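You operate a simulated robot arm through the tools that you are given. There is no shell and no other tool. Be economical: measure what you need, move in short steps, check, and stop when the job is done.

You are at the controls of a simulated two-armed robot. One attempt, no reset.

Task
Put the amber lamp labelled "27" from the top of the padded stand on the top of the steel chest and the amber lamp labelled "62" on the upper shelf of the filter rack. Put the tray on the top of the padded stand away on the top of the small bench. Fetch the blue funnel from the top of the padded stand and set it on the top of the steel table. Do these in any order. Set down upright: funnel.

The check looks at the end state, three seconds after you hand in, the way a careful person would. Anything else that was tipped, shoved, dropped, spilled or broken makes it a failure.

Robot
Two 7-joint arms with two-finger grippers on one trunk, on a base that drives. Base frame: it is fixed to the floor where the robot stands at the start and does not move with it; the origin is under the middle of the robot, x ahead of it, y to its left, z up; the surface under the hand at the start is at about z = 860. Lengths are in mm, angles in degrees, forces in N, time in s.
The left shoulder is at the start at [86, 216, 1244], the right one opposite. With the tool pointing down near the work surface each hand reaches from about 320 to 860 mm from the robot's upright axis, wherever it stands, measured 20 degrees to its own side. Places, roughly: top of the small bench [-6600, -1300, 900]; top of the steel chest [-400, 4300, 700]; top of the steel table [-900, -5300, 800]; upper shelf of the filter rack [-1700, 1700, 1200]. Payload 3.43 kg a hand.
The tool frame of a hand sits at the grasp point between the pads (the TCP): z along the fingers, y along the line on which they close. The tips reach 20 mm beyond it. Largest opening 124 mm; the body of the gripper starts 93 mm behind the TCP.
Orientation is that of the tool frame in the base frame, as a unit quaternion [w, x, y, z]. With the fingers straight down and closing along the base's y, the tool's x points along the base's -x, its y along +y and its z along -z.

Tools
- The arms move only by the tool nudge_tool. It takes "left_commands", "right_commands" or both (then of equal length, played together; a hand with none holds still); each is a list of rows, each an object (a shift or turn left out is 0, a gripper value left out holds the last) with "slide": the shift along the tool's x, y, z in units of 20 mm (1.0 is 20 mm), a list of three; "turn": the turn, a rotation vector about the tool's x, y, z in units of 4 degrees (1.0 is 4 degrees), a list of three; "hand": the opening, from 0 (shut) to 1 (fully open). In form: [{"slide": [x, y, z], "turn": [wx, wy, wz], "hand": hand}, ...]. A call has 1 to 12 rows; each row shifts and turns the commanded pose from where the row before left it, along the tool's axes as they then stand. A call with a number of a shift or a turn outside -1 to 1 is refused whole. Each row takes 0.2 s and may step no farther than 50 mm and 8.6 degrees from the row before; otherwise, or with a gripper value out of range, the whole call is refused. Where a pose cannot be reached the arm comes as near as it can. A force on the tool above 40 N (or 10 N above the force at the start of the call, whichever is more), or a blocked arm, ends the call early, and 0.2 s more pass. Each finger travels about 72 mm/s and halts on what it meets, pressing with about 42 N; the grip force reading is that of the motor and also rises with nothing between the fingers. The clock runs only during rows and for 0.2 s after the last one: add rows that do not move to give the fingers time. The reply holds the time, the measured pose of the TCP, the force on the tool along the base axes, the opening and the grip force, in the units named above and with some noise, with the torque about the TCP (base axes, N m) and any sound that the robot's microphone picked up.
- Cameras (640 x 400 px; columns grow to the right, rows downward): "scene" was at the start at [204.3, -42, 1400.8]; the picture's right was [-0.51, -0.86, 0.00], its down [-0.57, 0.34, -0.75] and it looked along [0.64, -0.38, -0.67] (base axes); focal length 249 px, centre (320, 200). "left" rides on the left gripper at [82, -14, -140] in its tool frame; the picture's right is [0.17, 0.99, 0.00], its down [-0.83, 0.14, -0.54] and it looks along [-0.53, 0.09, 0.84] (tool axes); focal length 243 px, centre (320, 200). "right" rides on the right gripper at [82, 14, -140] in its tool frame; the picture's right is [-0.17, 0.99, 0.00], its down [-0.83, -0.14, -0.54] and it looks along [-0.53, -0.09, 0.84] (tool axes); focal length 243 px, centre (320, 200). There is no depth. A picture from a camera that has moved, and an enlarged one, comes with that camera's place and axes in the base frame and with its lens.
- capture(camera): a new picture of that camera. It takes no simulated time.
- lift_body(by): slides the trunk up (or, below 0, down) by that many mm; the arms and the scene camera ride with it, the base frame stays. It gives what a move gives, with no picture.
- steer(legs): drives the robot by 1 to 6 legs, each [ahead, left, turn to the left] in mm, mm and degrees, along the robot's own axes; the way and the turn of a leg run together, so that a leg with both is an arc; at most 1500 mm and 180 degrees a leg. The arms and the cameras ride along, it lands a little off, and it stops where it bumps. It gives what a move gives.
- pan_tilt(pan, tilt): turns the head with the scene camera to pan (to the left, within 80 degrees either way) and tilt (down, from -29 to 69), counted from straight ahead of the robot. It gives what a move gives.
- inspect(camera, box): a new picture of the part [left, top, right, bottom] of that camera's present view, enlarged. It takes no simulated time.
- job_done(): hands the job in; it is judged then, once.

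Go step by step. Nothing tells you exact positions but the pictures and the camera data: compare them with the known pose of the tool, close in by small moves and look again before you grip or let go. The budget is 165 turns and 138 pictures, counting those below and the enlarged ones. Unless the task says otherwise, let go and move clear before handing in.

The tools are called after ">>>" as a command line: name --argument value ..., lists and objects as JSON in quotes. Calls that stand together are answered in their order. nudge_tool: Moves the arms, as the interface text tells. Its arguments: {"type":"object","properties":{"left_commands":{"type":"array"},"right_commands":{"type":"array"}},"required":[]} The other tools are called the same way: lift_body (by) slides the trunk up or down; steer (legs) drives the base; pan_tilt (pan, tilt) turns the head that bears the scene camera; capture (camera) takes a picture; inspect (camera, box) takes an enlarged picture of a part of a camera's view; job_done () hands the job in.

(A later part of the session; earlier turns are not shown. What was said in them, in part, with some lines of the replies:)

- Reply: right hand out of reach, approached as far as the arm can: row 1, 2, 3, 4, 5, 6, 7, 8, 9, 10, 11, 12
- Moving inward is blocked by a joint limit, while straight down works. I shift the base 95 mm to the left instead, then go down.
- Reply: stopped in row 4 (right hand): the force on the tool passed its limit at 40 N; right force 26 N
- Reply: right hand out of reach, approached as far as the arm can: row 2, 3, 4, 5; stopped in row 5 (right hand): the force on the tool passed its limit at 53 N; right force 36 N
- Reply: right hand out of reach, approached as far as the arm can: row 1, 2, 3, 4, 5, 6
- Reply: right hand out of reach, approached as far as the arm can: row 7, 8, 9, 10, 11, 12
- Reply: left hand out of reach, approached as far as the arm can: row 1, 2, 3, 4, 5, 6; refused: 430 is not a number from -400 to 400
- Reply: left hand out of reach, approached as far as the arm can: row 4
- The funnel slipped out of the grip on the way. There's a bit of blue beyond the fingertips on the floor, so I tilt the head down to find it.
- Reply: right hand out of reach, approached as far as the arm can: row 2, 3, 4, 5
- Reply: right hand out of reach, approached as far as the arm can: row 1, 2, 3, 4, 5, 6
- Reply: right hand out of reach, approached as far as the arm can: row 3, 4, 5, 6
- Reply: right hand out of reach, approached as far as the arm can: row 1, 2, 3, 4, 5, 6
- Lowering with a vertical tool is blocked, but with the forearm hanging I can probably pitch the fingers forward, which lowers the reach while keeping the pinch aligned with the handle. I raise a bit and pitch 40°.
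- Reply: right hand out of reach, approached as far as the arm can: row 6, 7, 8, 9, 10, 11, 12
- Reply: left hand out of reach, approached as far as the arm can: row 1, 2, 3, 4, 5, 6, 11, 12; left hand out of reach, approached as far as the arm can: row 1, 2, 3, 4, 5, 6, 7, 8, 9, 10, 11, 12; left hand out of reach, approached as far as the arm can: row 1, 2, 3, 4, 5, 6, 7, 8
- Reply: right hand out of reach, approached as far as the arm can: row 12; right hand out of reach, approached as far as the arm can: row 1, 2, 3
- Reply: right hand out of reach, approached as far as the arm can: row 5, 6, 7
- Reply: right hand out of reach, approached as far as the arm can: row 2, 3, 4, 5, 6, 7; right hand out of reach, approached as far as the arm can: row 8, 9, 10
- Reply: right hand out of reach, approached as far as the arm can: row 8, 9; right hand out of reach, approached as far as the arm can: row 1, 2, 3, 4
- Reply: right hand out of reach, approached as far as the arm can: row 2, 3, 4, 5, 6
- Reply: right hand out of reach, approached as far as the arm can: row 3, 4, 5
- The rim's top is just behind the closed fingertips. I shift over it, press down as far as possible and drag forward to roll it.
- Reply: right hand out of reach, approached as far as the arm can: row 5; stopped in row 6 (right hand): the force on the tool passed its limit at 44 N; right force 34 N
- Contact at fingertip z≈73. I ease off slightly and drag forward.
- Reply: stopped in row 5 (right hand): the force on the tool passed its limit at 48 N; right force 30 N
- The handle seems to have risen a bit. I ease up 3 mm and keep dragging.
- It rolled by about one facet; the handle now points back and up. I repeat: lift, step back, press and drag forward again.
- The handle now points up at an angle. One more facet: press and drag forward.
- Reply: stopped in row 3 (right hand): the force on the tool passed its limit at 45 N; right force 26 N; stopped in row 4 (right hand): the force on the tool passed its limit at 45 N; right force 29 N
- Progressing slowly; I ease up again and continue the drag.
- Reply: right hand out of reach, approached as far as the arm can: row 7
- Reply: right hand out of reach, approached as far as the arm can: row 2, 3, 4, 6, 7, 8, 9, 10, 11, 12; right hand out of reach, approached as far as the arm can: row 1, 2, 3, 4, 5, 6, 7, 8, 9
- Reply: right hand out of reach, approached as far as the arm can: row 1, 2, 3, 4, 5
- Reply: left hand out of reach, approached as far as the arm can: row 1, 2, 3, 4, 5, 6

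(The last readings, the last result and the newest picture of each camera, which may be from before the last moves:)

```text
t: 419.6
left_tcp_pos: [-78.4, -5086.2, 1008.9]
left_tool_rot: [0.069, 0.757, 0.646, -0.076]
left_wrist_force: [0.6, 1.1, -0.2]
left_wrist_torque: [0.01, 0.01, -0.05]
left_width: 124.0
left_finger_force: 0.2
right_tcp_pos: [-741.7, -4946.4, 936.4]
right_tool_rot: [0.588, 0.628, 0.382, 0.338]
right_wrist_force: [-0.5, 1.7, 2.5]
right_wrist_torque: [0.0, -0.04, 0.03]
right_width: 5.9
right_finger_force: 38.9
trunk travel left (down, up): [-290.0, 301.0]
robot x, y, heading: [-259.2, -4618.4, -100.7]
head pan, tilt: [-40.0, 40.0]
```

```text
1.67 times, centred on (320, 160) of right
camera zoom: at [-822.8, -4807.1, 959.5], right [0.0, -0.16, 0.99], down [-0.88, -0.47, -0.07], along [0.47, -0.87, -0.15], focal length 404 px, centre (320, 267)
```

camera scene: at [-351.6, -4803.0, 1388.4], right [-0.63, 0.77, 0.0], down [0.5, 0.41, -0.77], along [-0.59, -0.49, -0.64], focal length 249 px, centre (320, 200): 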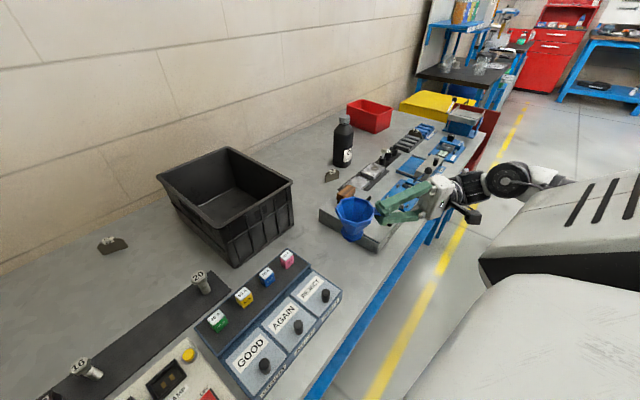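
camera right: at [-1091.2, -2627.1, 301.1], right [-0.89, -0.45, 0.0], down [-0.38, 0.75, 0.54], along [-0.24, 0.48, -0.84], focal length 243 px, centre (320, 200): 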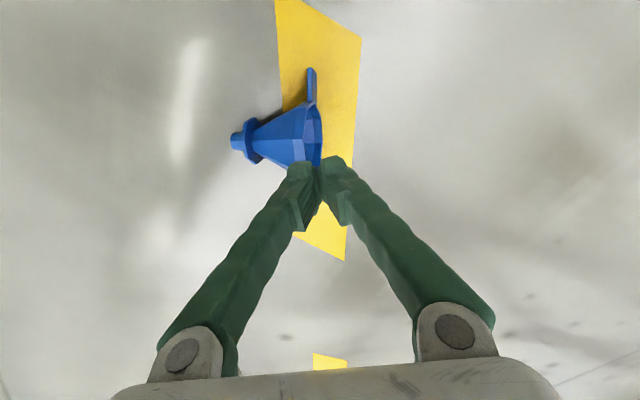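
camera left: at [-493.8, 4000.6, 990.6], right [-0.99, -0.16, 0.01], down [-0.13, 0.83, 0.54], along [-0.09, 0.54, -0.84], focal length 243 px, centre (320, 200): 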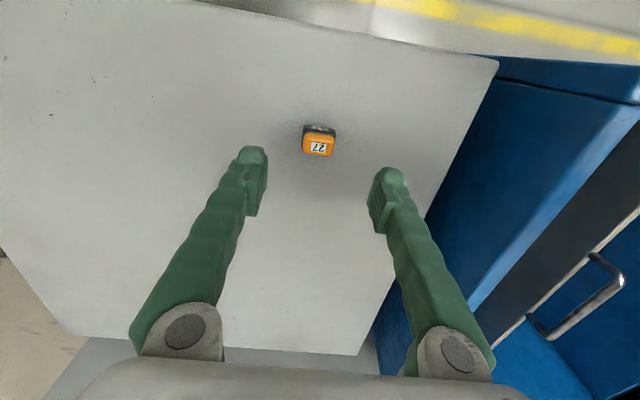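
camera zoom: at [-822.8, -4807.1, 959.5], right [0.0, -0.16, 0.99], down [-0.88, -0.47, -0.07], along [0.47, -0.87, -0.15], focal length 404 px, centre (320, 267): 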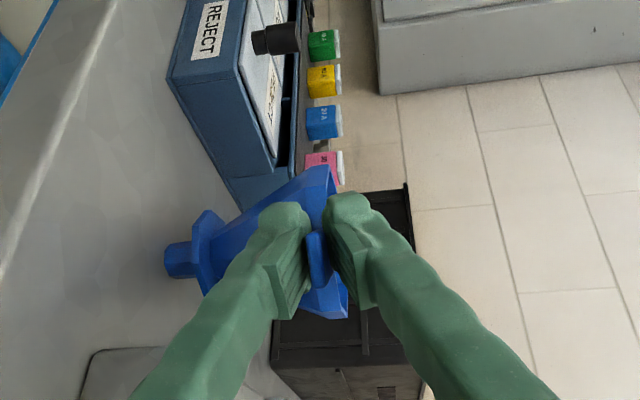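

It is vertical to within about 2–3° now. I make a small yaw trim and lower to a light touch.

>>> nudge_tool --right_commands '[{"slide": [0, 0.15, 0]}, {"turn": [0, 0, 0.5]}, {"slide": [0, -0.1, 0]}, {"slide": [0, -0.05, 0]}, {}]'

>>> inspect --camera "scene" --box '[310, 200, 390, 260]'

```text
t: 420.8
left_tcp_pos: [-77.7, -5085.5, 1007.0]
left_tool_rot: [0.069, 0.757, 0.645, -0.076]
left_wrist_force: [-0.2, 0.2, 0.5]
left_wrist_torque: [-0.02, -0.03, 0.02]
left_width: 124.0
left_finger_force: 0.1
right_tcp_pos: [-741.1, -4945.3, 936.8]
right_tool_rot: [0.581, 0.635, 0.371, 0.348]
right_wrist_force: [-1.3, 0.1, 4.6]
right_wrist_torque: [-0.14, -0.05, -0.02]
right_width: 6.0
right_finger_force: 38.9
trunk travel left (down, up): [-290.0, 301.0]
robot x, y, heading: [-262.8, -4616.3, -100.7]
head pan, tilt: [-40.0, 40.0]
```

```text
6.67 times, centred on (350, 230) of scene
camera zoom: at [-355.6, -4825.8, 1294.7], right [-0.63, 0.77, 0.0], down [0.5, 0.41, -0.77], along [-0.59, -0.49, -0.64], focal length 1662 px, centre (120, 0)
```

zoom: 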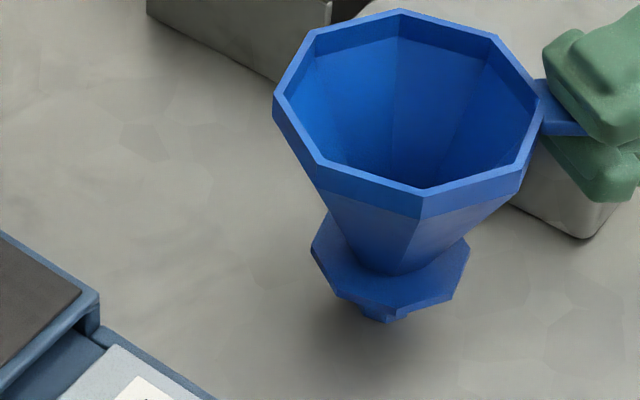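

Light contact at 4.6 N and the funnel upright. I open slightly and watch.

>>> nudge_tool --right_commands '[{"hand": 0.1}, {"hand": 0.2}, {"hand": 0.25}, {}, {}]'

>>> inspect --camera "scene" --box '[310, 190, 420, 260]'

```text
t: 421.9
left_tcp_pos: [-78.2, -5085.4, 1008.3]
left_tool_rot: [0.069, 0.757, 0.645, -0.076]
left_wrist_force: [0.3, 0.4, -0.2]
left_wrist_torque: [0.01, -0.02, -0.02]
left_width: 124.2
left_finger_force: 0.1
right_tcp_pos: [-740.9, -4946.6, 934.8]
right_tool_rot: [0.581, 0.635, 0.371, 0.349]
right_wrist_force: [0.7, 0.2, 0.0]
right_wrist_torque: [0.0, 0.01, 0.02]
right_width: 30.9
right_finger_force: 0.1
trunk travel left (down, up): [-290.0, 301.0]
robot x, y, heading: [-257.2, -4617.5, -100.5]
head pan, tilt: [-40.0, 40.0]
```

```text
5.71 times, centred on (365, 225) of scene
camera zoom: at [-355.7, -4826.1, 1294.7], right [-0.63, 0.77, 0.0], down [0.5, 0.41, -0.77], along [-0.59, -0.49, -0.64], focal length 1425 px, centre (63, 57)
```

zoom: 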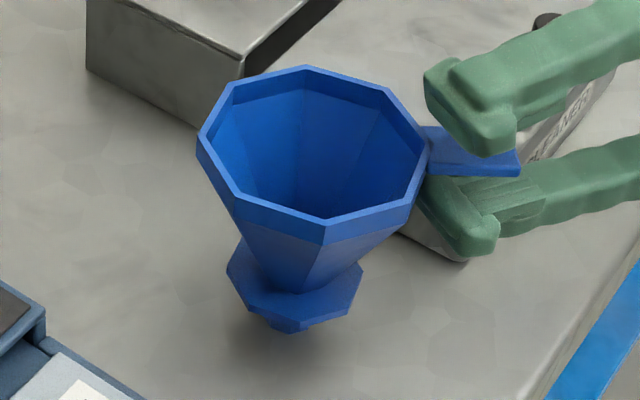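

The funnel stands by itself. I open a bit more and withdraw straight back along the fingers.

>>> nudge_tool --right_commands '[{"hand": 0.4}, {"hand": 0.4}, {"slide": [0, -0.05, -0.6]}, {"slide": [0, -0.05, -0.6]}, {"slide": [0, -0.05, -0.8]}, {"slide": [0, 0, -0.8]}, {"slide": [0, 0, -0.8]}, {"slide": [0, 0, -0.8]}]'

>>> inspect --camera "scene" --box '[300, 180, 460, 280]'

```text
t: 423.8
left_tcp_pos: [-78.2, -5084.9, 1009.3]
left_tool_rot: [0.069, 0.757, 0.645, -0.076]
left_wrist_force: [-0.7, -0.1, -0.2]
left_wrist_torque: [0.06, 0.0, 0.03]
left_width: 123.8
left_finger_force: 0.0
right_tcp_pos: [-820.1, -4903.1, 941.0]
right_tool_rot: [0.581, 0.635, 0.371, 0.348]
right_wrist_force: [0.0, 0.3, 0.4]
right_wrist_torque: [-0.02, 0.02, -0.01]
right_width: 49.8
right_finger_force: 0.0
trunk travel left (down, up): [-290.0, 301.0]
robot x, y, heading: [-260.0, -4617.7, -100.5]
head pan, tilt: [-40.0, 40.0]
```

```text
4.00 times, centred on (380, 230) of scene
camera zoom: at [-355.9, -4826.1, 1294.7], right [-0.63, 0.77, 0.0], down [0.5, 0.41, -0.77], along [-0.59, -0.49, -0.64], focal length 997 px, centre (80, 80)
```

zoom: 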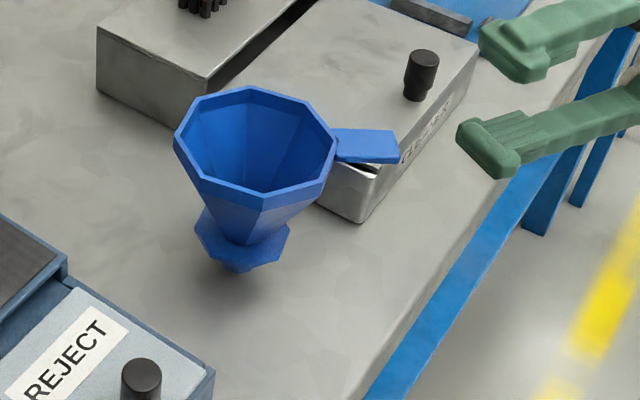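

The funnel stands upright on the steel table. Now the tray: I back away, return the right hand to vertical and the trunk to mid height.

>>> steer --legs '[[-600, 0, 0]]'

>>> lift_body --by 110

>>> nudge_tool --right_commands '[{"turn": [0.95, 0, 0]}, {"turn": [0.95, 0, 0]}, {"turn": [0.95, 0, 0]}, {"turn": [0.95, 0, 0]}, {"turn": [0.95, 0, 0]}, {"turn": [0.95, 0, 0]}, {"turn": [0.95, 0, 0]}, {"turn": [0.95, 0, 0]}, {"turn": [0.95, 0, 0]}, {"turn": [0.95, 0, 0]}, {"turn": [0.95, 0, 0]}, {"turn": [0.95, 0, 0]}]'

>>> nudge_tool --right_commands '[{"turn": [0.95, 0, 0]}, {"turn": [0.95, 0, 0]}, {"turn": [0.95, 0, 0]}, {"turn": [0.95, 0, 0]}, {"turn": [0.95, 0, 0]}, {"turn": [0.95, 0, 0]}, {"turn": [0.95, 0, 0]}, {"turn": [0.95, 0, 0]}, {"turn": [0.95, 0, 0]}, {"turn": [0.95, 0, 0]}, {}]'

>>> steer --legs '[[0, 0, 100.5], [-450, 1100, 0], [0, 1400, 0], [0, 1200, 0]]'

```text
t: 427.8
left_tcp_pos: [31.7, -4501.3, 1009.1]
left_tool_rot: [0.069, 0.758, 0.644, -0.076]
left_wrist_force: [0.1, 0.6, -0.4]
left_wrist_torque: [-0.01, 0.02, 0.01]
left_width: 123.8
left_finger_force: 0.0
right_tcp_pos: [-709.2, -4315.5, 941.7]
right_tool_rot: [0.582, 0.635, 0.37, 0.347]
right_wrist_force: [0.2, -0.4, 0.2]
right_wrist_torque: [0.01, -0.02, -0.02]
right_width: 49.5
right_finger_force: 0.1
trunk travel left (down, up): [-290.0, 301.0]
robot x, y, heading: [-151.5, -4030.3, -101.0]
head pan, tilt: [-40.0, 40.0]
```

```text
t: 429.3
left_tcp_pos: [30.7, -4498.9, 1122.1]
left_tool_rot: [0.075, 0.757, 0.644, -0.083]
left_wrist_force: [-0.5, 0.6, 0.2]
left_wrist_torque: [0.01, 0.02, 0.03]
left_width: 124.0
left_finger_force: 0.1
right_tcp_pos: [-709.1, -4316.0, 1053.0]
right_tool_rot: [0.581, 0.635, 0.371, 0.348]
right_wrist_force: [0.7, 0.2, -0.3]
right_wrist_torque: [-0.01, -0.02, 0.01]
right_width: 49.7
right_finger_force: 0.0
trunk travel left (down, up): [-400.0, 191.0]
robot x, y, heading: [-147.1, -4032.4, -100.7]
head pan, tilt: [-40.0, 40.0]
```

```text
t: 431.9
left_tcp_pos: [31.3, -4499.9, 1123.2]
left_tool_rot: [0.074, 0.757, 0.644, -0.083]
left_wrist_force: [-0.6, 0.7, 0.1]
left_wrist_torque: [-0.05, 0.0, 0.01]
left_width: 124.2
left_finger_force: 0.1
right_tcp_pos: [-707.1, -4317.1, 1050.6]
right_tool_rot: [0.289, 0.812, 0.476, 0.175]
right_wrist_force: [0.2, 0.0, -0.6]
right_wrist_torque: [-0.01, 0.01, -0.03]
right_width: 49.4
right_finger_force: 0.0
trunk travel left (down, up): [-400.0, 191.0]
robot x, y, heading: [-148.1, -4031.3, -100.8]
head pan, tilt: [-40.0, 40.0]
```

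```text
t: 434.3
left_tcp_pos: [30.8, -4498.7, 1122.5]
left_tool_rot: [0.075, 0.757, 0.644, -0.083]
left_wrist_force: [-0.4, -0.5, -0.3]
left_wrist_torque: [-0.01, 0.05, 0.0]
left_width: 123.8
left_finger_force: 0.1
right_tcp_pos: [-708.2, -4316.7, 1051.6]
right_tool_rot: [0.235, 0.829, 0.487, 0.145]
right_wrist_force: [-0.4, -0.9, 0.4]
right_wrist_torque: [-0.04, 0.02, -0.03]
right_width: 49.4
right_finger_force: 0.0
right hand out of reach, approached as far as the arm can: row 3, 4, 5, 6, 7, 8, 9, 10
trunk travel left (down, up): [-400.0, 191.0]
robot x, y, heading: [-147.2, -4036.2, -100.9]
head pan, tilt: [-40.0, 40.0]
```

```text
t: 489.0
left_tcp_pos: [-171.9, -84.4, 1122.5]
left_tool_rot: [0.112, -0.008, 0.994, 0.005]
left_wrist_force: [0.5, -0.7, 0.0]
left_wrist_torque: [-0.02, 0.03, -0.02]
left_width: 124.2
left_finger_force: 0.1
right_tcp_pos: [-221.9, -844.1, 1050.4]
right_tool_rot: [0.04, 0.159, 0.948, 0.274]
right_wrist_force: [0.4, -0.5, -0.2]
right_wrist_torque: [0.01, -0.01, 0.0]
right_width: 49.4
right_finger_force: 0.0
trunk travel left (down, up): [-400.0, 191.0]
robot x, y, heading: [-601.0, -343.8, -0.6]
head pan, tilt: [-40.0, 40.0]
```

The right hand still has some roll because of the outward wrist limit. I bring it inward and forward, then finish levelling and straightening it.

>>> nudge_tool --right_commands '[{"slide": [-0.52, 0.9, 0.56]}, {"slide": [-0.52, 0.9, 0.56]}, {"slide": [-0.52, 0.9, 0.56]}, {"slide": [-0.52, 0.9, 0.56]}, {"slide": [-0.52, 0.9, 0.56]}, {"slide": [-0.52, 0.9, 0.56]}, {"turn": [1, 0, 0]}, {"turn": [1, 0, 0]}, {"turn": [1, 0, 0]}, {"turn": [1, 0, 0]}, {"turn": [1, 0, 0]}, {"turn": [1, 0, 0]}]'

>>> nudge_tool --right_commands '[{"turn": [1, 0, 0]}, {"turn": [1, 0, 0]}, {"turn": [0, 0, -1], "hand": 0.6}, {"turn": [0, 0, -1], "hand": 0.6}, {"turn": [0, 0, -1]}, {"turn": [0, 0, -1]}, {"turn": [0, 0, -0.7]}, {}]'

>>> steer --legs '[[0, 300, 0.6], [550, 0, 0]]'

>>> capture --camera "right"

```text
t: 491.6
left_tcp_pos: [-172.3, -83.2, 1122.9]
left_tool_rot: [0.111, -0.007, 0.994, 0.004]
left_wrist_force: [0.0, -0.3, -0.2]
left_wrist_torque: [-0.01, -0.01, 0.01]
left_width: 124.1
left_finger_force: 0.1
right_tcp_pos: [-121.5, -741.1, 1051.4]
right_tool_rot: [0.007, 0.164, 0.984, 0.07]
right_wrist_force: [-0.5, -0.2, 0.3]
right_wrist_torque: [0.01, 0.0, 0.03]
right_width: 49.5
right_finger_force: 0.0
trunk travel left (down, up): [-400.0, 191.0]
robot x, y, heading: [-600.4, -344.0, -0.8]
head pan, tilt: [-40.0, 40.0]
```

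```text
t: 493.4
left_tcp_pos: [-171.5, -85.5, 1124.3]
left_tool_rot: [0.111, -0.008, 0.994, 0.004]
left_wrist_force: [0.1, 0.4, -0.5]
left_wrist_torque: [0.01, 0.0, -0.01]
left_width: 124.0
left_finger_force: 0.1
right_tcp_pos: [-122.1, -744.2, 1052.2]
right_tool_rot: [-0.005, 0.0, 1.0, 0.003]
right_wrist_force: [0.5, 0.2, 1.1]
right_wrist_torque: [0.01, 0.01, -0.02]
right_width: 74.3
right_finger_force: 0.1
trunk travel left (down, up): [-400.0, 191.0]
robot x, y, heading: [-606.0, -341.7, -0.9]
head pan, tilt: [-40.0, 40.0]
```

```text
t: 501.4
left_tcp_pos: [376.2, 221.5, 1123.1]
left_tool_rot: [0.111, -0.016, 0.994, 0.004]
left_wrist_force: [0.1, -0.1, -0.2]
left_wrist_torque: [0.02, 0.03, 0.02]
left_width: 123.9
left_finger_force: 0.0
right_tcp_pos: [436.6, -437.0, 1051.8]
right_tool_rot: [-0.005, -0.007, 1.0, 0.002]
right_wrist_force: [-0.4, 0.7, 0.5]
right_wrist_torque: [0.02, 0.0, 0.0]
right_width: 74.4
right_finger_force: 0.0
trunk travel left (down, up): [-400.0, 191.0]
robot x, y, heading: [-52.7, -46.7, 0.2]
head pan, tilt: [-40.0, 40.0]
```

```text
17 pictures are left
camera right: at [356.4, -424.9, 1192.2], right [0.15, 0.99, 0.0], down [0.84, -0.13, 0.53], along [0.53, -0.08, -0.85], focal length 243 px, centre (320, 200)
```

right: 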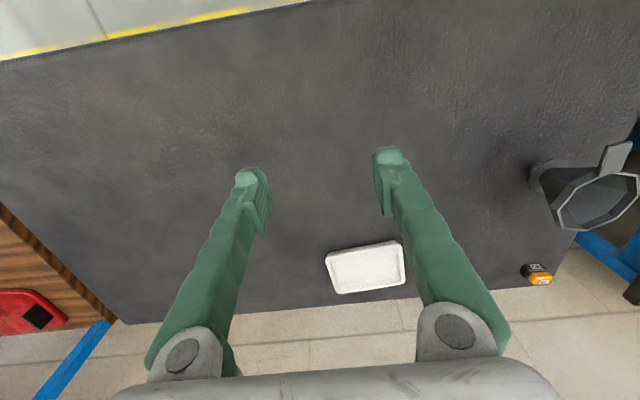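

The tray spans about x 655–770, y -460…-323. I'll pinch its right-hand wall. I drive 80 mm closer and reach the hand out over it.

>>> steer --legs '[[80, 0, 0]]'

>>> nudge_tool --right_commands '[{"slide": [-0.95, -0.12, 0.3]}, {"slide": [-0.95, -0.12, 0.3]}, {"slide": [-0.95, -0.12, 0.3]}, {"slide": [-0.95, -0.12, 0.3]}, {"slide": [-0.95, -0.12, 0.3]}, {"slide": [-0.95, -0.12, 0.3]}, {"slide": [-0.95, -0.12, 0.3]}, {"slide": [-0.95, -0.12, 0.3]}, {"slide": [-0.95, -0.12, 0.3]}, {"slide": [-0.6, -0.12, 0.3]}, {}]'

>>> capture --camera "right"

```text
t: 502.5
left_tcp_pos: [454.1, 220.0, 1121.9]
left_tool_rot: [0.112, -0.015, 0.994, 0.005]
left_wrist_force: [0.7, -0.4, 0.1]
left_wrist_torque: [0.02, -0.02, 0.01]
left_width: 123.9
left_finger_force: 0.1
right_tcp_pos: [514.7, -438.1, 1052.1]
right_tool_rot: [-0.004, -0.006, 1.0, 0.003]
right_wrist_force: [0.0, -0.2, 0.6]
right_wrist_torque: [0.0, 0.01, 0.02]
right_width: 74.4
right_finger_force: 0.0
trunk travel left (down, up): [-400.0, 191.0]
robot x, y, heading: [28.4, -48.0, 0.2]
head pan, tilt: [-40.0, 40.0]
```

```text
t: 504.9
left_tcp_pos: [454.3, 220.3, 1122.0]
left_tool_rot: [0.112, -0.016, 0.994, 0.005]
left_wrist_force: [-0.4, 0.1, 0.4]
left_wrist_torque: [0.03, -0.01, 0.02]
left_width: 124.1
left_finger_force: 0.0
right_tcp_pos: [697.3, -458.5, 989.8]
right_tool_rot: [-0.004, -0.006, 1.0, 0.002]
right_wrist_force: [0.4, 1.0, 0.1]
right_wrist_torque: [0.0, -0.02, 0.01]
right_width: 74.4
right_finger_force: 0.1
trunk travel left (down, up): [-400.0, 191.0]
robot x, y, heading: [28.3, -45.2, 0.0]
head pan, tilt: [-40.0, 40.0]
```

```text
16 pictures are left
camera right: at [616.7, -446.7, 1130.5], right [0.15, 0.99, 0.0], down [0.84, -0.13, 0.53], along [0.53, -0.08, -0.85], focal length 243 px, centre (320, 200)
```

right: 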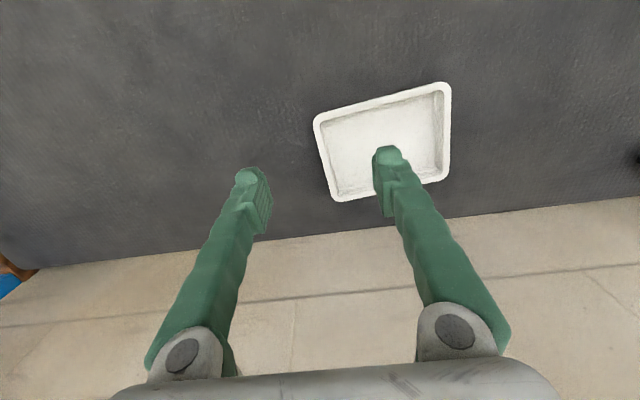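

Good reach. I align with the wall (about 5° yaw), move over it and lower to z≈890, then close.

>>> nudge_tool --right_commands '[{"slide": [-0.85, 0.22, 0], "turn": [0, 0, -0.6]}, {"turn": [0, 0, -0.6]}, {"slide": [0, 0, 1]}, {"slide": [0, 0, 1]}, {"slide": [0, 0, 1]}, {"slide": [0, 0, 1]}, {"slide": [0, 0, 0.8]}, {}, {}]'

>>> capture --camera "right"

```text
t: 506.9
left_tcp_pos: [455.8, 220.8, 1123.2]
left_tool_rot: [0.111, -0.015, 0.994, 0.005]
left_wrist_force: [0.3, -0.3, 0.2]
left_wrist_torque: [0.04, 0.03, -0.01]
left_width: 123.8
left_finger_force: 0.0
right_tcp_pos: [712.0, -454.4, 894.1]
right_tool_rot: [-0.005, -0.048, 0.999, 0.002]
right_wrist_force: [0.1, 0.0, -0.7]
right_wrist_torque: [0.02, -0.02, 0.04]
right_width: 74.2
right_finger_force: 0.0
trunk travel left (down, up): [-400.0, 191.0]
robot x, y, heading: [32.1, -45.0, 0.3]
head pan, tilt: [-40.0, 40.0]
```

```text
15 pictures are left
camera right: at [631.7, -450.0, 1035.2], right [0.07, 1.0, 0.0], down [0.84, -0.06, 0.53], along [0.53, -0.03, -0.85], focal length 243 px, centre (320, 200)
```

right: 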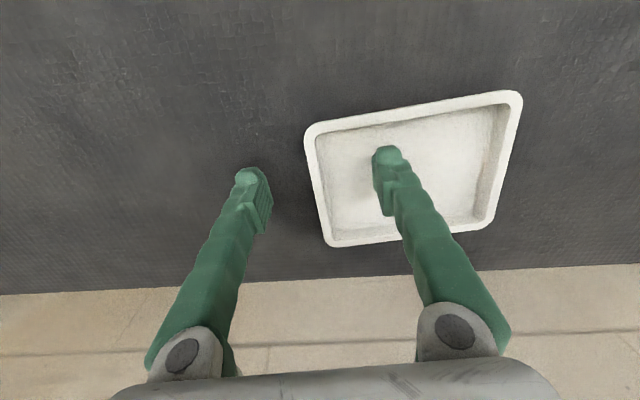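

>>> nudge_tool --right_commands '[{"slide": [0, -0.15, 0.3]}, {}, {"hand": 0}, {"hand": 0}, {"hand": 0}, {"hand": 0}, {"hand": 0}, {"slide": [0, 0, -0.25]}, {"slide": [0, 0, -0.5]}, {"slide": [0, 0, -0.75]}, {"slide": [0, 0, -1]}]'

>>> capture --camera "right"

```text
t: 509.3
left_tcp_pos: [455.0, 221.1, 1123.3]
left_tool_rot: [0.111, -0.015, 0.994, 0.006]
left_wrist_force: [-1.0, -0.2, 0.5]
left_wrist_torque: [0.05, -0.01, 0.02]
left_width: 124.2
left_finger_force: 0.0
right_tcp_pos: [713.0, -457.4, 937.8]
right_tool_rot: [-0.003, -0.048, 0.999, 0.002]
right_wrist_force: [0.9, -0.1, 0.5]
right_wrist_torque: [-0.01, -0.04, -0.01]
right_width: 0.0
right_finger_force: 34.6
trunk travel left (down, up): [-400.0, 191.0]
robot x, y, heading: [28.8, -42.6, 0.2]
head pan, tilt: [-40.0, 40.0]
```

```text
14 pictures are left
camera right: at [632.1, -452.2, 1078.6], right [0.07, 1.0, 0.0], down [0.84, -0.06, 0.53], along [0.53, -0.03, -0.85], focal length 243 px, centre (320, 200)
```

right: 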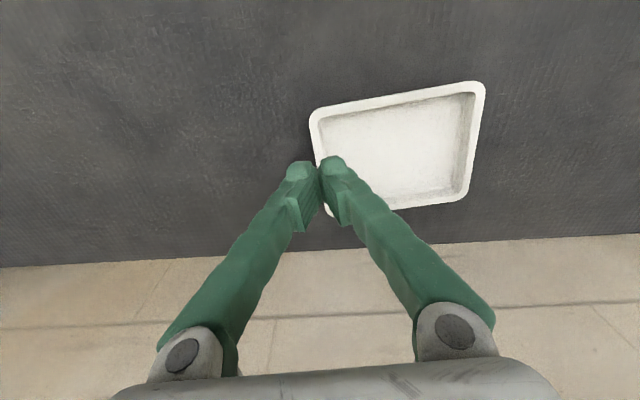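

The pads slid off the low rim. I reopen and go lower, to fingertips just above the surface.

>>> nudge_tool --right_commands '[{"hand": 0.45}, {"hand": 0.45}, {"hand": 0.45}, {"slide": [0, 0, 1]}, {"slide": [0, 0, 1]}, {"slide": [0, 0, 0.6]}, {"slide": [0, 0, 0.15]}, {}]'

>>> capture --camera "right"

```text
t: 511.1
left_tcp_pos: [455.2, 221.4, 1122.8]
left_tool_rot: [0.112, -0.015, 0.994, 0.005]
left_wrist_force: [0.4, 0.9, -0.8]
left_wrist_torque: [-0.02, 0.02, 0.01]
left_width: 124.2
left_finger_force: 0.1
right_tcp_pos: [715.0, -456.5, 883.9]
right_tool_rot: [-0.003, -0.049, 0.999, 0.002]
right_wrist_force: [1.6, -1.3, 6.6]
right_wrist_torque: [0.25, -0.03, -0.09]
right_width: 55.3
right_finger_force: 0.0
trunk travel left (down, up): [-400.0, 191.0]
robot x, y, heading: [28.9, -43.1, -0.0]
head pan, tilt: [-40.0, 40.0]
```

```text
13 pictures are left
camera right: at [632.5, -451.6, 1024.0], right [0.07, 1.0, 0.0], down [0.84, -0.06, 0.53], along [0.53, -0.03, -0.85], focal length 243 px, centre (320, 200)
```

right: 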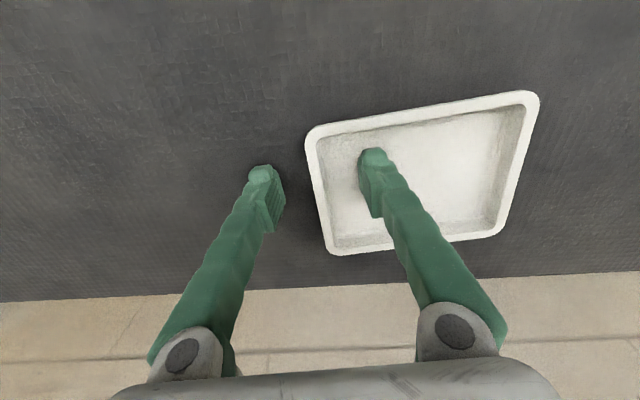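

The inner fingertip touches the tray floor. I ease up 1.5 mm and close.

>>> nudge_tool --right_commands '[{"slide": [0, 0, -0.07]}, {"hand": 0}, {"hand": 0}, {"hand": 0}, {"hand": 0}, {"hand": 0}]'

```text
t: 512.5
left_tcp_pos: [455.4, 221.1, 1122.3]
left_tool_rot: [0.112, -0.015, 0.994, 0.005]
left_wrist_force: [0.3, -0.1, 0.4]
left_wrist_torque: [-0.01, -0.01, 0.0]
left_width: 123.9
left_finger_force: 0.1
right_tcp_pos: [715.0, -457.5, 883.0]
right_tool_rot: [-0.004, -0.048, 0.999, 0.002]
right_wrist_force: [-0.5, 0.7, 0.1]
right_wrist_torque: [-0.02, 0.0, 0.04]
right_width: 6.1
right_finger_force: 36.4
trunk travel left (down, up): [-400.0, 191.0]
robot x, y, heading: [28.7, -43.6, -0.3]
head pan, tilt: [-40.0, 40.0]
```

The wall is pinched (6.1 mm). Test lift.

>>> nudge_tool --right_commands '[{"slide": [0, 0, -0.2]}, {"slide": [0, 0, -0.2]}, {"slide": [0, 0, -0.3]}, {"slide": [0, 0, -0.5]}, {"slide": [0, 0, -0.5]}, {"slide": [0, 0, -0.5]}, {}]'

>>> capture --camera "right"

```text
t: 514.1
left_tcp_pos: [455.9, 220.9, 1123.3]
left_tool_rot: [0.111, -0.016, 0.994, 0.005]
left_wrist_force: [-0.5, -0.5, 0.3]
left_wrist_torque: [-0.02, 0.0, -0.02]
left_width: 124.1
left_finger_force: 0.1
right_tcp_pos: [713.2, -457.3, 926.9]
right_tool_rot: [-0.004, -0.047, 0.999, 0.003]
right_wrist_force: [0.1, 0.4, -1.0]
right_wrist_torque: [-0.05, 0.02, -0.01]
right_width: 5.8
right_finger_force: 36.3
trunk travel left (down, up): [-400.0, 191.0]
robot x, y, heading: [28.5, -47.1, 0.1]
head pan, tilt: [-40.0, 40.0]
```

```text
12 pictures are left
camera right: at [632.6, -452.5, 1068.0], right [0.07, 1.0, 0.0], down [0.85, -0.06, 0.53], along [0.53, -0.03, -0.85], focal length 243 px, centre (320, 200)
```

right: 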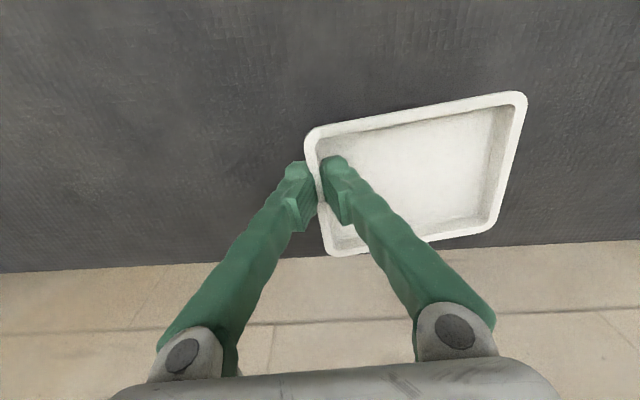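

The tray is held. I raise and retract it smoothly, back away and turn around to look toward the small bench.

>>> nudge_tool --right_commands '[{"slide": [0, 0, -0.7]}, {"slide": [0, 0, -0.7]}, {"slide": [0, 0, -0.7]}, {"slide": [0.5, 0, -0.7]}, {"slide": [0.7, 0, -0.7]}, {"slide": [0.8, 0, -0.5]}, {"slide": [0.8, 0, -0.3]}, {"slide": [0.8, 0, 0]}, {"slide": [0.8, 0, 0]}, {"slide": [0.8, 0, 0]}, {"slide": [0.8, 0, 0]}, {"slide": [0.5, 0, 0]}]'

>>> steer --legs '[[-650, 0, 0]]'

>>> steer --legs '[[0, 0, -90], [0, 0, -90]]'

>>> pan_tilt --pan 0 --tilt 18

>>> capture --camera "scene"

```text
t: 516.7
left_tcp_pos: [455.0, 220.9, 1124.3]
left_tool_rot: [0.112, -0.015, 0.994, 0.006]
left_wrist_force: [0.5, 0.4, -0.3]
left_wrist_torque: [0.0, 0.0, -0.02]
left_width: 124.0
left_finger_force: 0.0
right_tcp_pos: [585.7, -470.6, 1015.2]
right_tool_rot: [-0.005, -0.048, 0.999, 0.003]
right_wrist_force: [-0.6, 0.0, -1.4]
right_wrist_torque: [-0.05, 0.0, 0.01]
right_width: 6.1
right_finger_force: 36.2
trunk travel left (down, up): [-400.0, 191.0]
robot x, y, heading: [30.1, -44.4, -0.1]
head pan, tilt: [-40.0, 40.0]
```

```text
t: 521.1
left_tcp_pos: [-190.5, 219.7, 1121.5]
left_tool_rot: [0.111, -0.016, 0.994, 0.006]
left_wrist_force: [0.3, 1.2, 0.4]
left_wrist_torque: [0.0, 0.01, 0.0]
left_width: 124.2
left_finger_force: 0.1
right_tcp_pos: [-58.1, -469.9, 1015.0]
right_tool_rot: [-0.004, -0.05, 0.999, 0.002]
right_wrist_force: [0.2, 0.1, -0.8]
right_wrist_torque: [-0.04, 0.01, 0.01]
right_width: 6.0
right_finger_force: 36.2
trunk travel left (down, up): [-400.0, 191.0]
robot x, y, heading: [-614.7, -46.7, 0.0]
head pan, tilt: [-40.0, 40.0]
```

```text
t: 532.2
left_tcp_pos: [-1052.8, -292.7, 1122.3]
left_tool_rot: [0.002, 0.994, -0.008, -0.111]
left_wrist_force: [0.5, -0.9, 0.0]
left_wrist_torque: [-0.03, 0.04, -0.01]
left_width: 123.9
left_finger_force: 0.0
right_tcp_pos: [-1151.5, 403.3, 1015.3]
right_tool_rot: [0.003, 1.0, 0.025, 0.004]
right_wrist_force: [0.0, -0.1, -0.5]
right_wrist_torque: [0.04, -0.03, 0.03]
right_width: 6.1
right_finger_force: 35.5
trunk travel left (down, up): [-400.0, 191.0]
robot x, y, heading: [-615.9, -45.4, 177.7]
head pan, tilt: [-40.0, 40.0]
```

```text
t: 533.2
left_tcp_pos: [-1054.0, -292.2, 1122.7]
left_tool_rot: [0.003, 0.994, -0.007, -0.111]
left_wrist_force: [1.1, 0.7, 0.2]
left_wrist_torque: [0.0, 0.01, 0.0]
left_width: 124.1
left_finger_force: 0.1
right_tcp_pos: [-1151.7, 403.2, 1015.3]
right_tool_rot: [0.002, 1.0, 0.025, 0.004]
right_wrist_force: [-0.6, 0.3, -1.2]
right_wrist_torque: [0.05, 0.01, -0.02]
right_width: 5.8
right_finger_force: 36.4
trunk travel left (down, up): [-400.0, 191.0]
robot x, y, heading: [-615.1, -47.3, 177.5]
head pan, tilt: [0.0, 18.0]
```

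```text
11 pictures are left
camera scene: at [-842.3, -35.8, 1437.9], right [0.04, 1.0, 0.0], down [0.31, -0.01, -0.95], along [-0.95, 0.04, -0.31], focal length 249 px, centre (320, 200)
```

scene: 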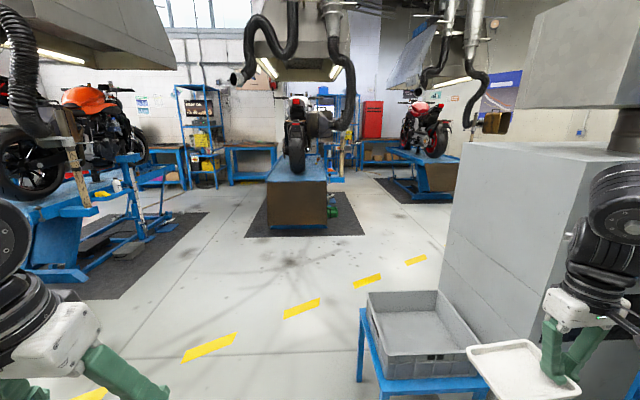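

The tray is level in hand. The small bench lies straight ahead down a corridor near y≈-1270 between the bike lifts. I sidestep into it and drive forward.

>>> steer --legs '[[0, 0, 2.4], [0, 1225, 0], [1300, 0, 0], [1300, 0, 0], [1300, 0, 0]]'

>>> capture --camera "scene"

```text
t: 573.4
left_tcp_pos: [-4916.2, -1584.6, 1122.2]
left_tool_rot: [0.007, 0.993, 0.026, -0.112]
left_wrist_force: [0.1, 0.4, -1.4]
left_wrist_torque: [0.0, -0.01, 0.04]
left_width: 123.9
left_finger_force: 0.1
right_tcp_pos: [-5060.4, -898.2, 1015.7]
right_tool_rot: [0.002, 0.998, 0.058, 0.005]
right_wrist_force: [-1.0, -0.4, -0.8]
right_wrist_torque: [0.03, -0.01, 0.01]
right_width: 6.2
right_finger_force: 36.4
trunk travel left (down, up): [-400.0, 191.0]
robot x, y, heading: [-4492.3, -1311.2, -178.6]
head pan, tilt: [0.0, 18.0]
```

```text
10 pictures are left
camera scene: at [-4721.5, -1314.8, 1438.0], right [-0.02, 1.0, 0.0], down [0.31, 0.01, -0.95], along [-0.95, -0.02, -0.31], focal length 249 px, centre (320, 200)
```

scene: 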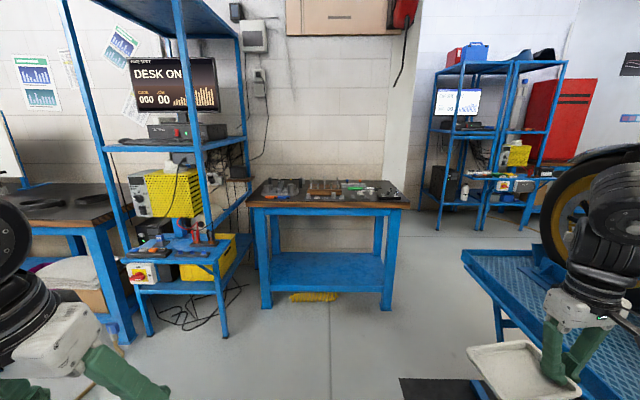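

The small bench is ahead (front edge x≈-6220, y -1810…-770). I zoom in for free space on its top.

>>> inspect --camera "scene" --box '[230, 160, 422, 220]'

```text
3.33 times, centred on (326, 190) of scene
camera zoom: at [-4721.5, -1314.8, 1438.0], right [-0.02, 1.0, 0.0], down [0.31, 0.01, -0.95], along [-0.95, -0.02, -0.31], focal length 831 px, centre (300, 233)
```

zoom: 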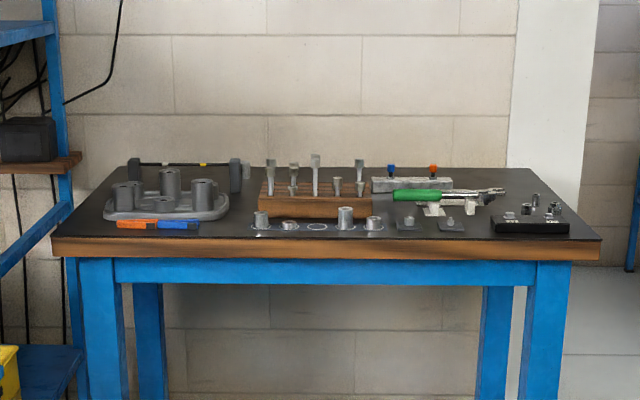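

Space on the bench is tight; I need a steeper view. I shift left away from the bike lift and drive closer.

>>> steer --legs '[[0, 130, -1.4], [1150, 0, 0]]'

>>> pan_tilt --pan -8 --tilt 42

>>> capture --camera "scene"

```text
t: 582.5
left_tcp_pos: [-6062.0, -1694.1, 1122.6]
left_tool_rot: [0.005, 0.994, 0.009, -0.112]
left_wrist_force: [-0.5, 0.3, -0.6]
left_wrist_torque: [-0.01, 0.01, 0.01]
left_width: 124.0
left_finger_force: 0.0
right_tcp_pos: [-6182.4, -1000.3, 1016.1]
right_tool_rot: [0.003, 0.999, 0.042, 0.004]
right_wrist_force: [-0.1, 1.0, -0.8]
right_wrist_torque: [0.04, 0.0, -0.02]
right_width: 6.0
right_finger_force: 36.6
trunk travel left (down, up): [-400.0, 191.0]
robot x, y, heading: [-5630.7, -1433.3, 179.2]
head pan, tilt: [0.0, 18.0]
```

```text
t: 583.4
left_tcp_pos: [-6061.3, -1692.6, 1122.3]
left_tool_rot: [0.004, 0.994, 0.009, -0.112]
left_wrist_force: [0.0, 0.3, -0.2]
left_wrist_torque: [0.0, 0.01, -0.03]
left_width: 124.1
left_finger_force: 0.1
right_tcp_pos: [-6183.1, -1001.0, 1017.0]
right_tool_rot: [0.002, 0.999, 0.042, 0.004]
right_wrist_force: [-0.8, -0.3, -0.1]
right_wrist_torque: [0.03, -0.01, 0.05]
right_width: 5.9
right_finger_force: 35.9
trunk travel left (down, up): [-400.0, 191.0]
robot x, y, heading: [-5633.3, -1433.7, 179.5]
head pan, tilt: [-8.0, 42.0]
```

```text
8 pictures are left
camera scene: at [-5848.7, -1418.3, 1400.4], right [0.15, 0.99, 0.0], down [0.66, -0.1, -0.74], along [-0.74, 0.11, -0.67], focal length 249 px, centre (320, 200)
```

scene: 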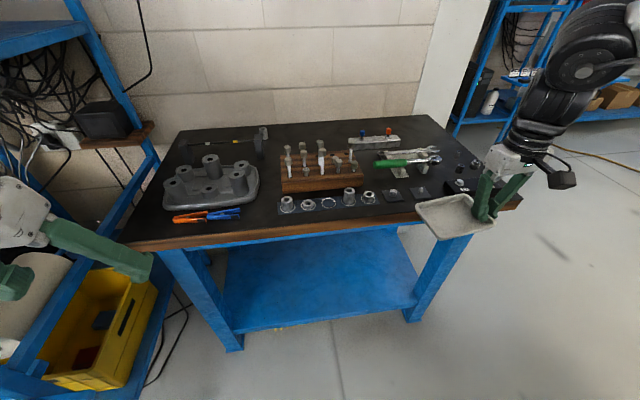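

I inspect the right rear part of the bench top, which seems the largest free area.

>>> inspect --camera "scene" --box '[230, 110, 530, 240]'

```text
2.13 times, centred on (380, 175) of scene
camera zoom: at [-5848.7, -1418.3, 1400.4], right [0.15, 0.99, 0.0], down [0.66, -0.1, -0.74], along [-0.74, 0.11, -0.67], focal length 532 px, centre (192, 253)
```

zoom: 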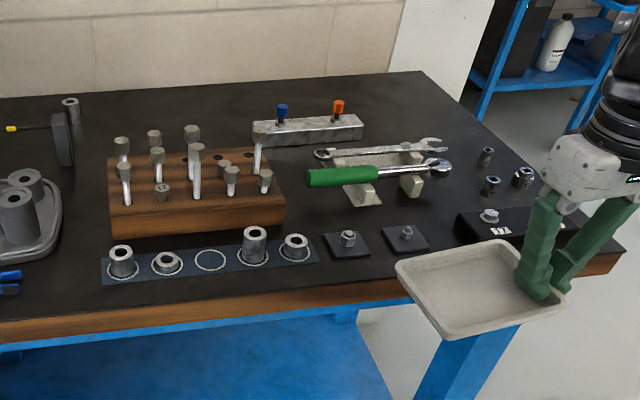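

There is a free area at the right rear of the bench, about x -6650…-6870, y -935…-755. I move forward, sidestep right, and approach so the tray can be extended over it.

>>> steer --legs '[[150, 0, 0.5], [0, -225, 0], [200, 0, 0]]'

>>> nudge_tool --right_commands '[{"slide": [-0.6, 0, 0]}, {"slide": [-0.6, 0, 0]}, {"slide": [-0.6, 0, 0]}, {"slide": [-0.6, 0, 0]}, {"slide": [-0.6, 0, 0]}, {"slide": [-0.6, 0, 0]}, {"slide": [-0.6, 0, 0]}, {"slide": [-0.6, 0, 0]}, {}]'

>>> pan_tilt --pan -25 --tilt 42

>>> capture --camera "scene"

```text
t: 584.5
left_tcp_pos: [-6108.1, -1665.6, 1127.9]
left_tool_rot: [0.019, 0.993, -0.007, -0.114]
left_wrist_force: [-0.4, 0.6, 0.1]
left_wrist_torque: [-0.01, 0.01, -0.01]
left_width: 124.0
left_finger_force: 0.0
right_tcp_pos: [-6225.8, -980.5, 1012.2]
right_tool_rot: [0.009, 0.999, 0.041, 0.001]
right_wrist_force: [1.1, 0.8, 0.1]
right_wrist_torque: [0.02, 0.0, 0.02]
right_width: 6.1
right_finger_force: 36.3
trunk travel left (down, up): [-400.0, 191.0]
robot x, y, heading: [-5683.5, -1426.0, 179.2]
head pan, tilt: [-8.0, 42.0]
stopped in leg 1: the robot was blocked; the commanded pose is now the measured one
```

```text
t: 586.5
left_tcp_pos: [-6109.1, -1664.8, 1127.3]
left_tool_rot: [0.02, 0.993, -0.005, -0.113]
left_wrist_force: [0.1, 0.0, 0.3]
left_wrist_torque: [0.01, 0.02, -0.03]
left_width: 124.1
left_finger_force: 0.0
right_tcp_pos: [-6325.5, -988.6, 1009.9]
right_tool_rot: [0.011, 0.999, 0.042, 0.002]
right_wrist_force: [0.2, 0.0, -0.9]
right_wrist_torque: [0.06, 0.0, 0.01]
right_width: 6.0
right_finger_force: 36.1
trunk travel left (down, up): [-400.0, 191.0]
robot x, y, heading: [-5680.6, -1429.5, 179.1]
head pan, tilt: [-8.0, 42.0]
```

```text
t: 587.3
left_tcp_pos: [-6109.4, -1665.8, 1126.9]
left_tool_rot: [0.02, 0.993, -0.005, -0.114]
left_wrist_force: [-1.1, -0.2, -0.5]
left_wrist_torque: [0.0, 0.01, 0.01]
left_width: 123.9
left_finger_force: 0.0
right_tcp_pos: [-6325.0, -988.8, 1010.3]
right_tool_rot: [0.011, 0.999, 0.043, 0.003]
right_wrist_force: [-0.1, -0.4, -1.2]
right_wrist_torque: [0.03, -0.02, -0.02]
right_width: 5.9
right_finger_force: 36.3
trunk travel left (down, up): [-400.0, 191.0]
robot x, y, heading: [-5683.6, -1431.2, 179.1]
head pan, tilt: [-25.0, 42.0]
```

```text
6 pictures are left
camera scene: at [-5888.1, -1367.6, 1400.0], right [0.43, 0.9, -0.02], down [0.6, -0.3, -0.74], along [-0.67, 0.31, -0.67], focal length 249 px, centre (320, 200)
```

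scene: 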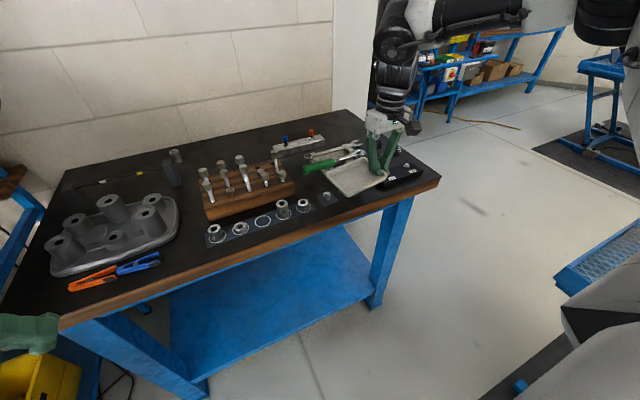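

The base was blocked, probably by the left arm against the shelf unit. I back off, sidestep right away from it, and then advance.

>>> steer --legs '[[-70, 0, 0], [0, -180, 0.8], [200, 0, 0]]'

```text
t: 592.5
left_tcp_pos: [-6239.0, -1507.6, 1122.1]
left_tool_rot: [0.01, 0.994, 0.003, -0.112]
left_wrist_force: [-0.5, -0.4, 0.2]
left_wrist_torque: [0.0, 0.03, -0.01]
left_width: 123.9
left_finger_force: 0.1
right_tcp_pos: [-6460.2, -830.3, 1016.4]
right_tool_rot: [0.003, 0.999, 0.046, 0.004]
right_wrist_force: [0.3, -0.5, -1.0]
right_wrist_torque: [0.02, -0.03, 0.0]
right_width: 5.8
right_finger_force: 36.8
trunk travel left (down, up): [-400.0, 191.0]
robot x, y, heading: [-5815.5, -1250.2, 179.8]
head pan, tilt: [-25.0, 42.0]
```

Clear now. I advance another 185 mm and extend the hand forward and outward.

>>> steer --legs '[[185, -25, 0]]'

>>> nudge_tool --right_commands '[{"slide": [-0.6, -0.2, 0]}, {"slide": [-0.6, -0.2, 0]}, {"slide": [-0.6, -0.2, 0]}, {"slide": [-0.6, -0.2, 0]}, {"slide": [-0.6, -0.2, 0]}, {"slide": [-0.3, -0.1, 0]}, {}]'

>>> capture --camera "right"

```text
t: 594.2
left_tcp_pos: [-6420.1, -1481.3, 1123.2]
left_tool_rot: [0.011, 0.994, 0.0, -0.113]
left_wrist_force: [0.6, -0.4, -1.5]
left_wrist_torque: [-0.01, 0.01, 0.0]
left_width: 124.2
left_finger_force: 0.1
right_tcp_pos: [-6639.8, -800.9, 1016.5]
right_tool_rot: [0.003, 0.999, 0.045, 0.003]
right_wrist_force: [-0.1, 0.2, -0.2]
right_wrist_torque: [0.03, -0.03, 0.0]
right_width: 6.1
right_finger_force: 36.0
trunk travel left (down, up): [-400.0, 191.0]
robot x, y, heading: [-5995.0, -1221.8, 179.6]
head pan, tilt: [-25.0, 42.0]
```

```text
t: 595.8
left_tcp_pos: [-6421.3, -1481.1, 1122.8]
left_tool_rot: [0.011, 0.994, 0.002, -0.112]
left_wrist_force: [-1.8, -0.6, -0.5]
left_wrist_torque: [0.01, 0.03, 0.0]
left_width: 124.2
left_finger_force: 0.0
right_tcp_pos: [-6675.6, -780.0, 1008.0]
right_tool_rot: [0.003, 0.999, 0.044, 0.002]
right_wrist_force: [-0.4, -0.1, -0.6]
right_wrist_torque: [0.07, -0.01, -0.02]
right_width: 5.7
right_finger_force: 36.5
right hand out of reach, approached as far as the arm can: row 3, 4, 5, 6
trunk travel left (down, up): [-400.0, 191.0]
robot x, y, heading: [-5994.7, -1220.4, 179.5]
head pan, tilt: [-25.0, 42.0]
```

```text
5 pictures are left
camera right: at [-6593.8, -785.0, 1148.4], right [-0.08, -1.0, 0.01], down [-0.84, 0.07, 0.54], along [-0.53, 0.04, -0.84], focal length 243 px, centre (320, 200)
```

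right: 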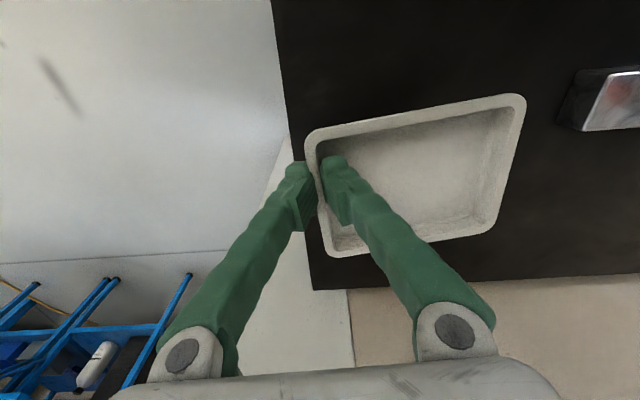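

The landing area under the tray is clear and inside the bench's right and rear edges. I lower 60 mm.

>>> nudge_tool --right_commands '[{"slide": [0, 0, 0.6]}, {"slide": [0, 0, 0.6]}, {"slide": [0, 0, 0.6]}, {"slide": [0, 0, 0.6]}, {"slide": [0, 0, 0.4]}, {}]'

>>> capture --camera "right"

```text
t: 597.2
left_tcp_pos: [-6420.0, -1480.8, 1121.1]
left_tool_rot: [0.01, 0.994, 0.001, -0.111]
left_wrist_force: [-0.2, 0.0, -0.2]
left_wrist_torque: [-0.03, 0.0, 0.0]
left_width: 124.1
left_finger_force: 0.0
right_tcp_pos: [-6676.7, -780.5, 952.3]
right_tool_rot: [0.002, 0.999, 0.045, 0.004]
right_wrist_force: [0.0, 0.5, -0.1]
right_wrist_torque: [0.08, -0.05, -0.02]
right_width: 6.2
right_finger_force: 36.7
trunk travel left (down, up): [-400.0, 191.0]
robot x, y, heading: [-5990.7, -1223.4, 179.5]
head pan, tilt: [-25.0, 42.0]
```

```text
4 pictures are left
camera right: at [-6595.1, -786.0, 1094.2], right [-0.08, -1.0, 0.0], down [-0.84, 0.07, 0.53], along [-0.53, 0.04, -0.85], focal length 243 px, centre (320, 200)
```

right: 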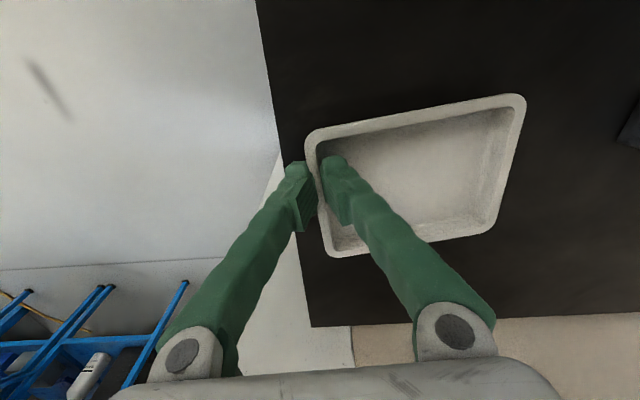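

All clear around the tray. I lower in small steps until contact.

>>> nudge_tool --right_commands '[{"slide": [0, 0, 0.2]}, {"slide": [0, 0, 0.2]}, {"slide": [0, 0, 0.2]}, {"slide": [0, 0, 0.15]}, {"slide": [0, 0, 0.15]}, {}]'

```text
t: 598.6
left_tcp_pos: [-6418.5, -1482.4, 1123.4]
left_tool_rot: [0.01, 0.994, 0.001, -0.113]
left_wrist_force: [0.3, 0.1, 0.3]
left_wrist_torque: [0.01, -0.03, 0.01]
left_width: 124.1
left_finger_force: 0.1
right_tcp_pos: [-6676.3, -779.9, 938.6]
right_tool_rot: [0.001, 0.999, 0.045, 0.001]
right_wrist_force: [-5.7, 7.4, 36.7]
right_wrist_torque: [0.0, 0.22, 0.05]
right_width: 6.0
right_finger_force: 36.8
trunk travel left (down, up): [-400.0, 191.0]
robot x, y, heading: [-5991.8, -1219.8, 179.6]
head pan, tilt: [-25.0, 42.0]
```

The tray is on the bench (z≈915). I ease off, open, and rise straight up.

>>> nudge_tool --right_commands '[{"slide": [0, 0, -0.1]}, {"hand": 0.3}, {"hand": 0.3}, {"hand": 0.3}, {"slide": [0, 0, -0.5]}, {"slide": [0, 0, -1]}, {"slide": [0, 0, -1]}, {"slide": [0, 0, -1]}, {"slide": [0, 0, -1]}]'

>>> capture --camera "right"

```text
t: 600.6
left_tcp_pos: [-6420.0, -1481.9, 1122.4]
left_tool_rot: [0.009, 0.994, 0.001, -0.113]
left_wrist_force: [-0.8, -0.5, -0.1]
left_wrist_torque: [0.03, -0.01, 0.01]
left_width: 123.9
left_finger_force: 0.0
right_tcp_pos: [-6672.3, -780.5, 1024.3]
right_tool_rot: [0.003, 0.999, 0.045, 0.001]
right_wrist_force: [0.2, 0.0, 0.8]
right_wrist_torque: [0.03, 0.01, 0.04]
right_width: 37.1
right_finger_force: 0.0
right hand out of reach, approached as far as the arm can: row 9
trunk travel left (down, up): [-400.0, 191.0]
robot x, y, heading: [-5992.0, -1225.0, 179.5]
head pan, tilt: [-25.0, 42.0]
```

```text
3 pictures are left
camera right: at [-6588.8, -785.2, 1165.3], right [-0.08, -1.0, 0.01], down [-0.84, 0.07, 0.54], along [-0.54, 0.04, -0.84], focal length 243 px, centre (320, 200)
```

right: 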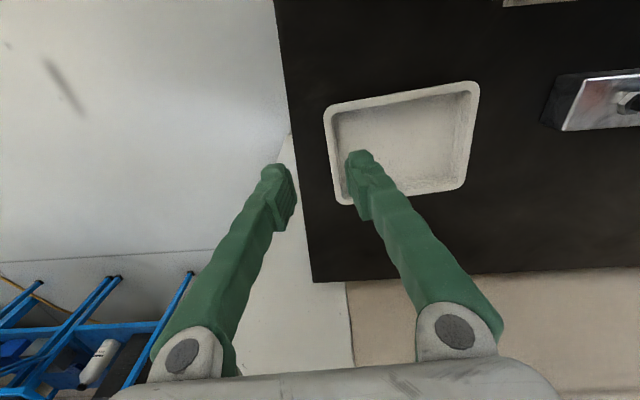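

The tray rests flat on the bench. I back straight away and take a final look, including the shelf unit I bumped near.

>>> steer --legs '[[-250, 0, 0], [-450, 0, 0]]'

>>> pan_tilt --pan 0 --tilt 28

>>> capture --camera "scene"

```text
t: 605.6
left_tcp_pos: [-5711.7, -1487.5, 1122.4]
left_tool_rot: [0.01, 0.994, 0.001, -0.112]
left_wrist_force: [-0.3, -0.9, -1.1]
left_wrist_torque: [-0.03, -0.02, 0.04]
left_width: 124.0
left_finger_force: 0.1
right_tcp_pos: [-5963.9, -785.1, 1023.8]
right_tool_rot: [0.003, 0.999, 0.044, 0.002]
right_wrist_force: [0.0, -0.3, 0.1]
right_wrist_torque: [-0.01, 0.02, 0.0]
right_width: 37.1
right_finger_force: 0.1
trunk travel left (down, up): [-400.0, 191.0]
robot x, y, heading: [-5283.8, -1229.6, 179.6]
head pan, tilt: [-25.0, 42.0]
```

```text
t: 606.5
left_tcp_pos: [-5710.9, -1488.3, 1122.9]
left_tool_rot: [0.01, 0.994, 0.0, -0.112]
left_wrist_force: [-0.3, -0.6, -0.8]
left_wrist_torque: [0.02, 0.01, 0.0]
left_width: 124.1
left_finger_force: 0.0
right_tcp_pos: [-5963.5, -785.0, 1024.9]
right_tool_rot: [0.002, 0.999, 0.044, 0.002]
right_wrist_force: [1.2, 0.3, -0.8]
right_wrist_torque: [-0.01, 0.01, -0.03]
right_width: 37.4
right_finger_force: 0.1
trunk travel left (down, up): [-400.0, 191.0]
robot x, y, heading: [-5281.8, -1228.6, 179.5]
head pan, tilt: [0.0, 28.0]
```

```text
2 pictures are left
camera scene: at [-5508.5, -1227.4, 1421.8], right [0.01, 1.0, 0.0], down [0.47, -0.01, -0.88], along [-0.88, 0.01, -0.47], focal length 249 px, centre (320, 200)
```

scene: 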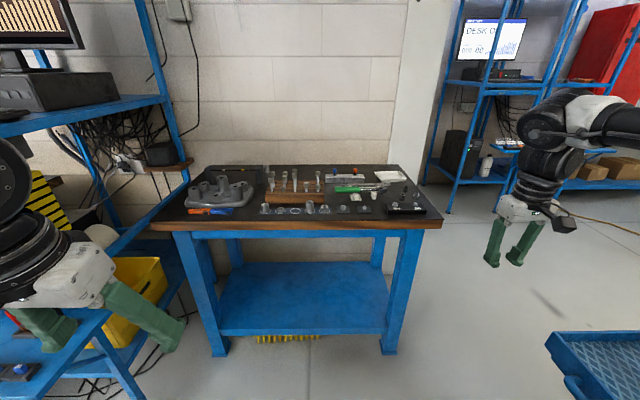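

The tray is on the small bench, the bench items and shelf unit look undisturbed, and both hands are empty and clear. I hand the job in.

>>> job_done

```text
The job is handed in.
```

I handed the job in with all four items at their destinations. The blue funnel was dropped on the way and the robot bumped something once, so the check may mark it down.

- **Lamp 27:** upright on the steel chest.
- **Lamp 62:** upright on the filter rack's upper shelf, towards the front edge. I set it on the chest first to change my grip, and a fingertip pushed it about 80 mm there without tipping it.
- **Tray:** flat on the small bench, in the free area at the right rear.
- **Blue funnel:** upright on the steel table. It slipped from the hand and fell to the floor before it got there. I rolled it over and picked it up again, and it looked undamaged.

While approaching the small bench the robot was blocked once, probably by the left arm touching the shelf unit beside it. Nothing looked out of place in the last picture.
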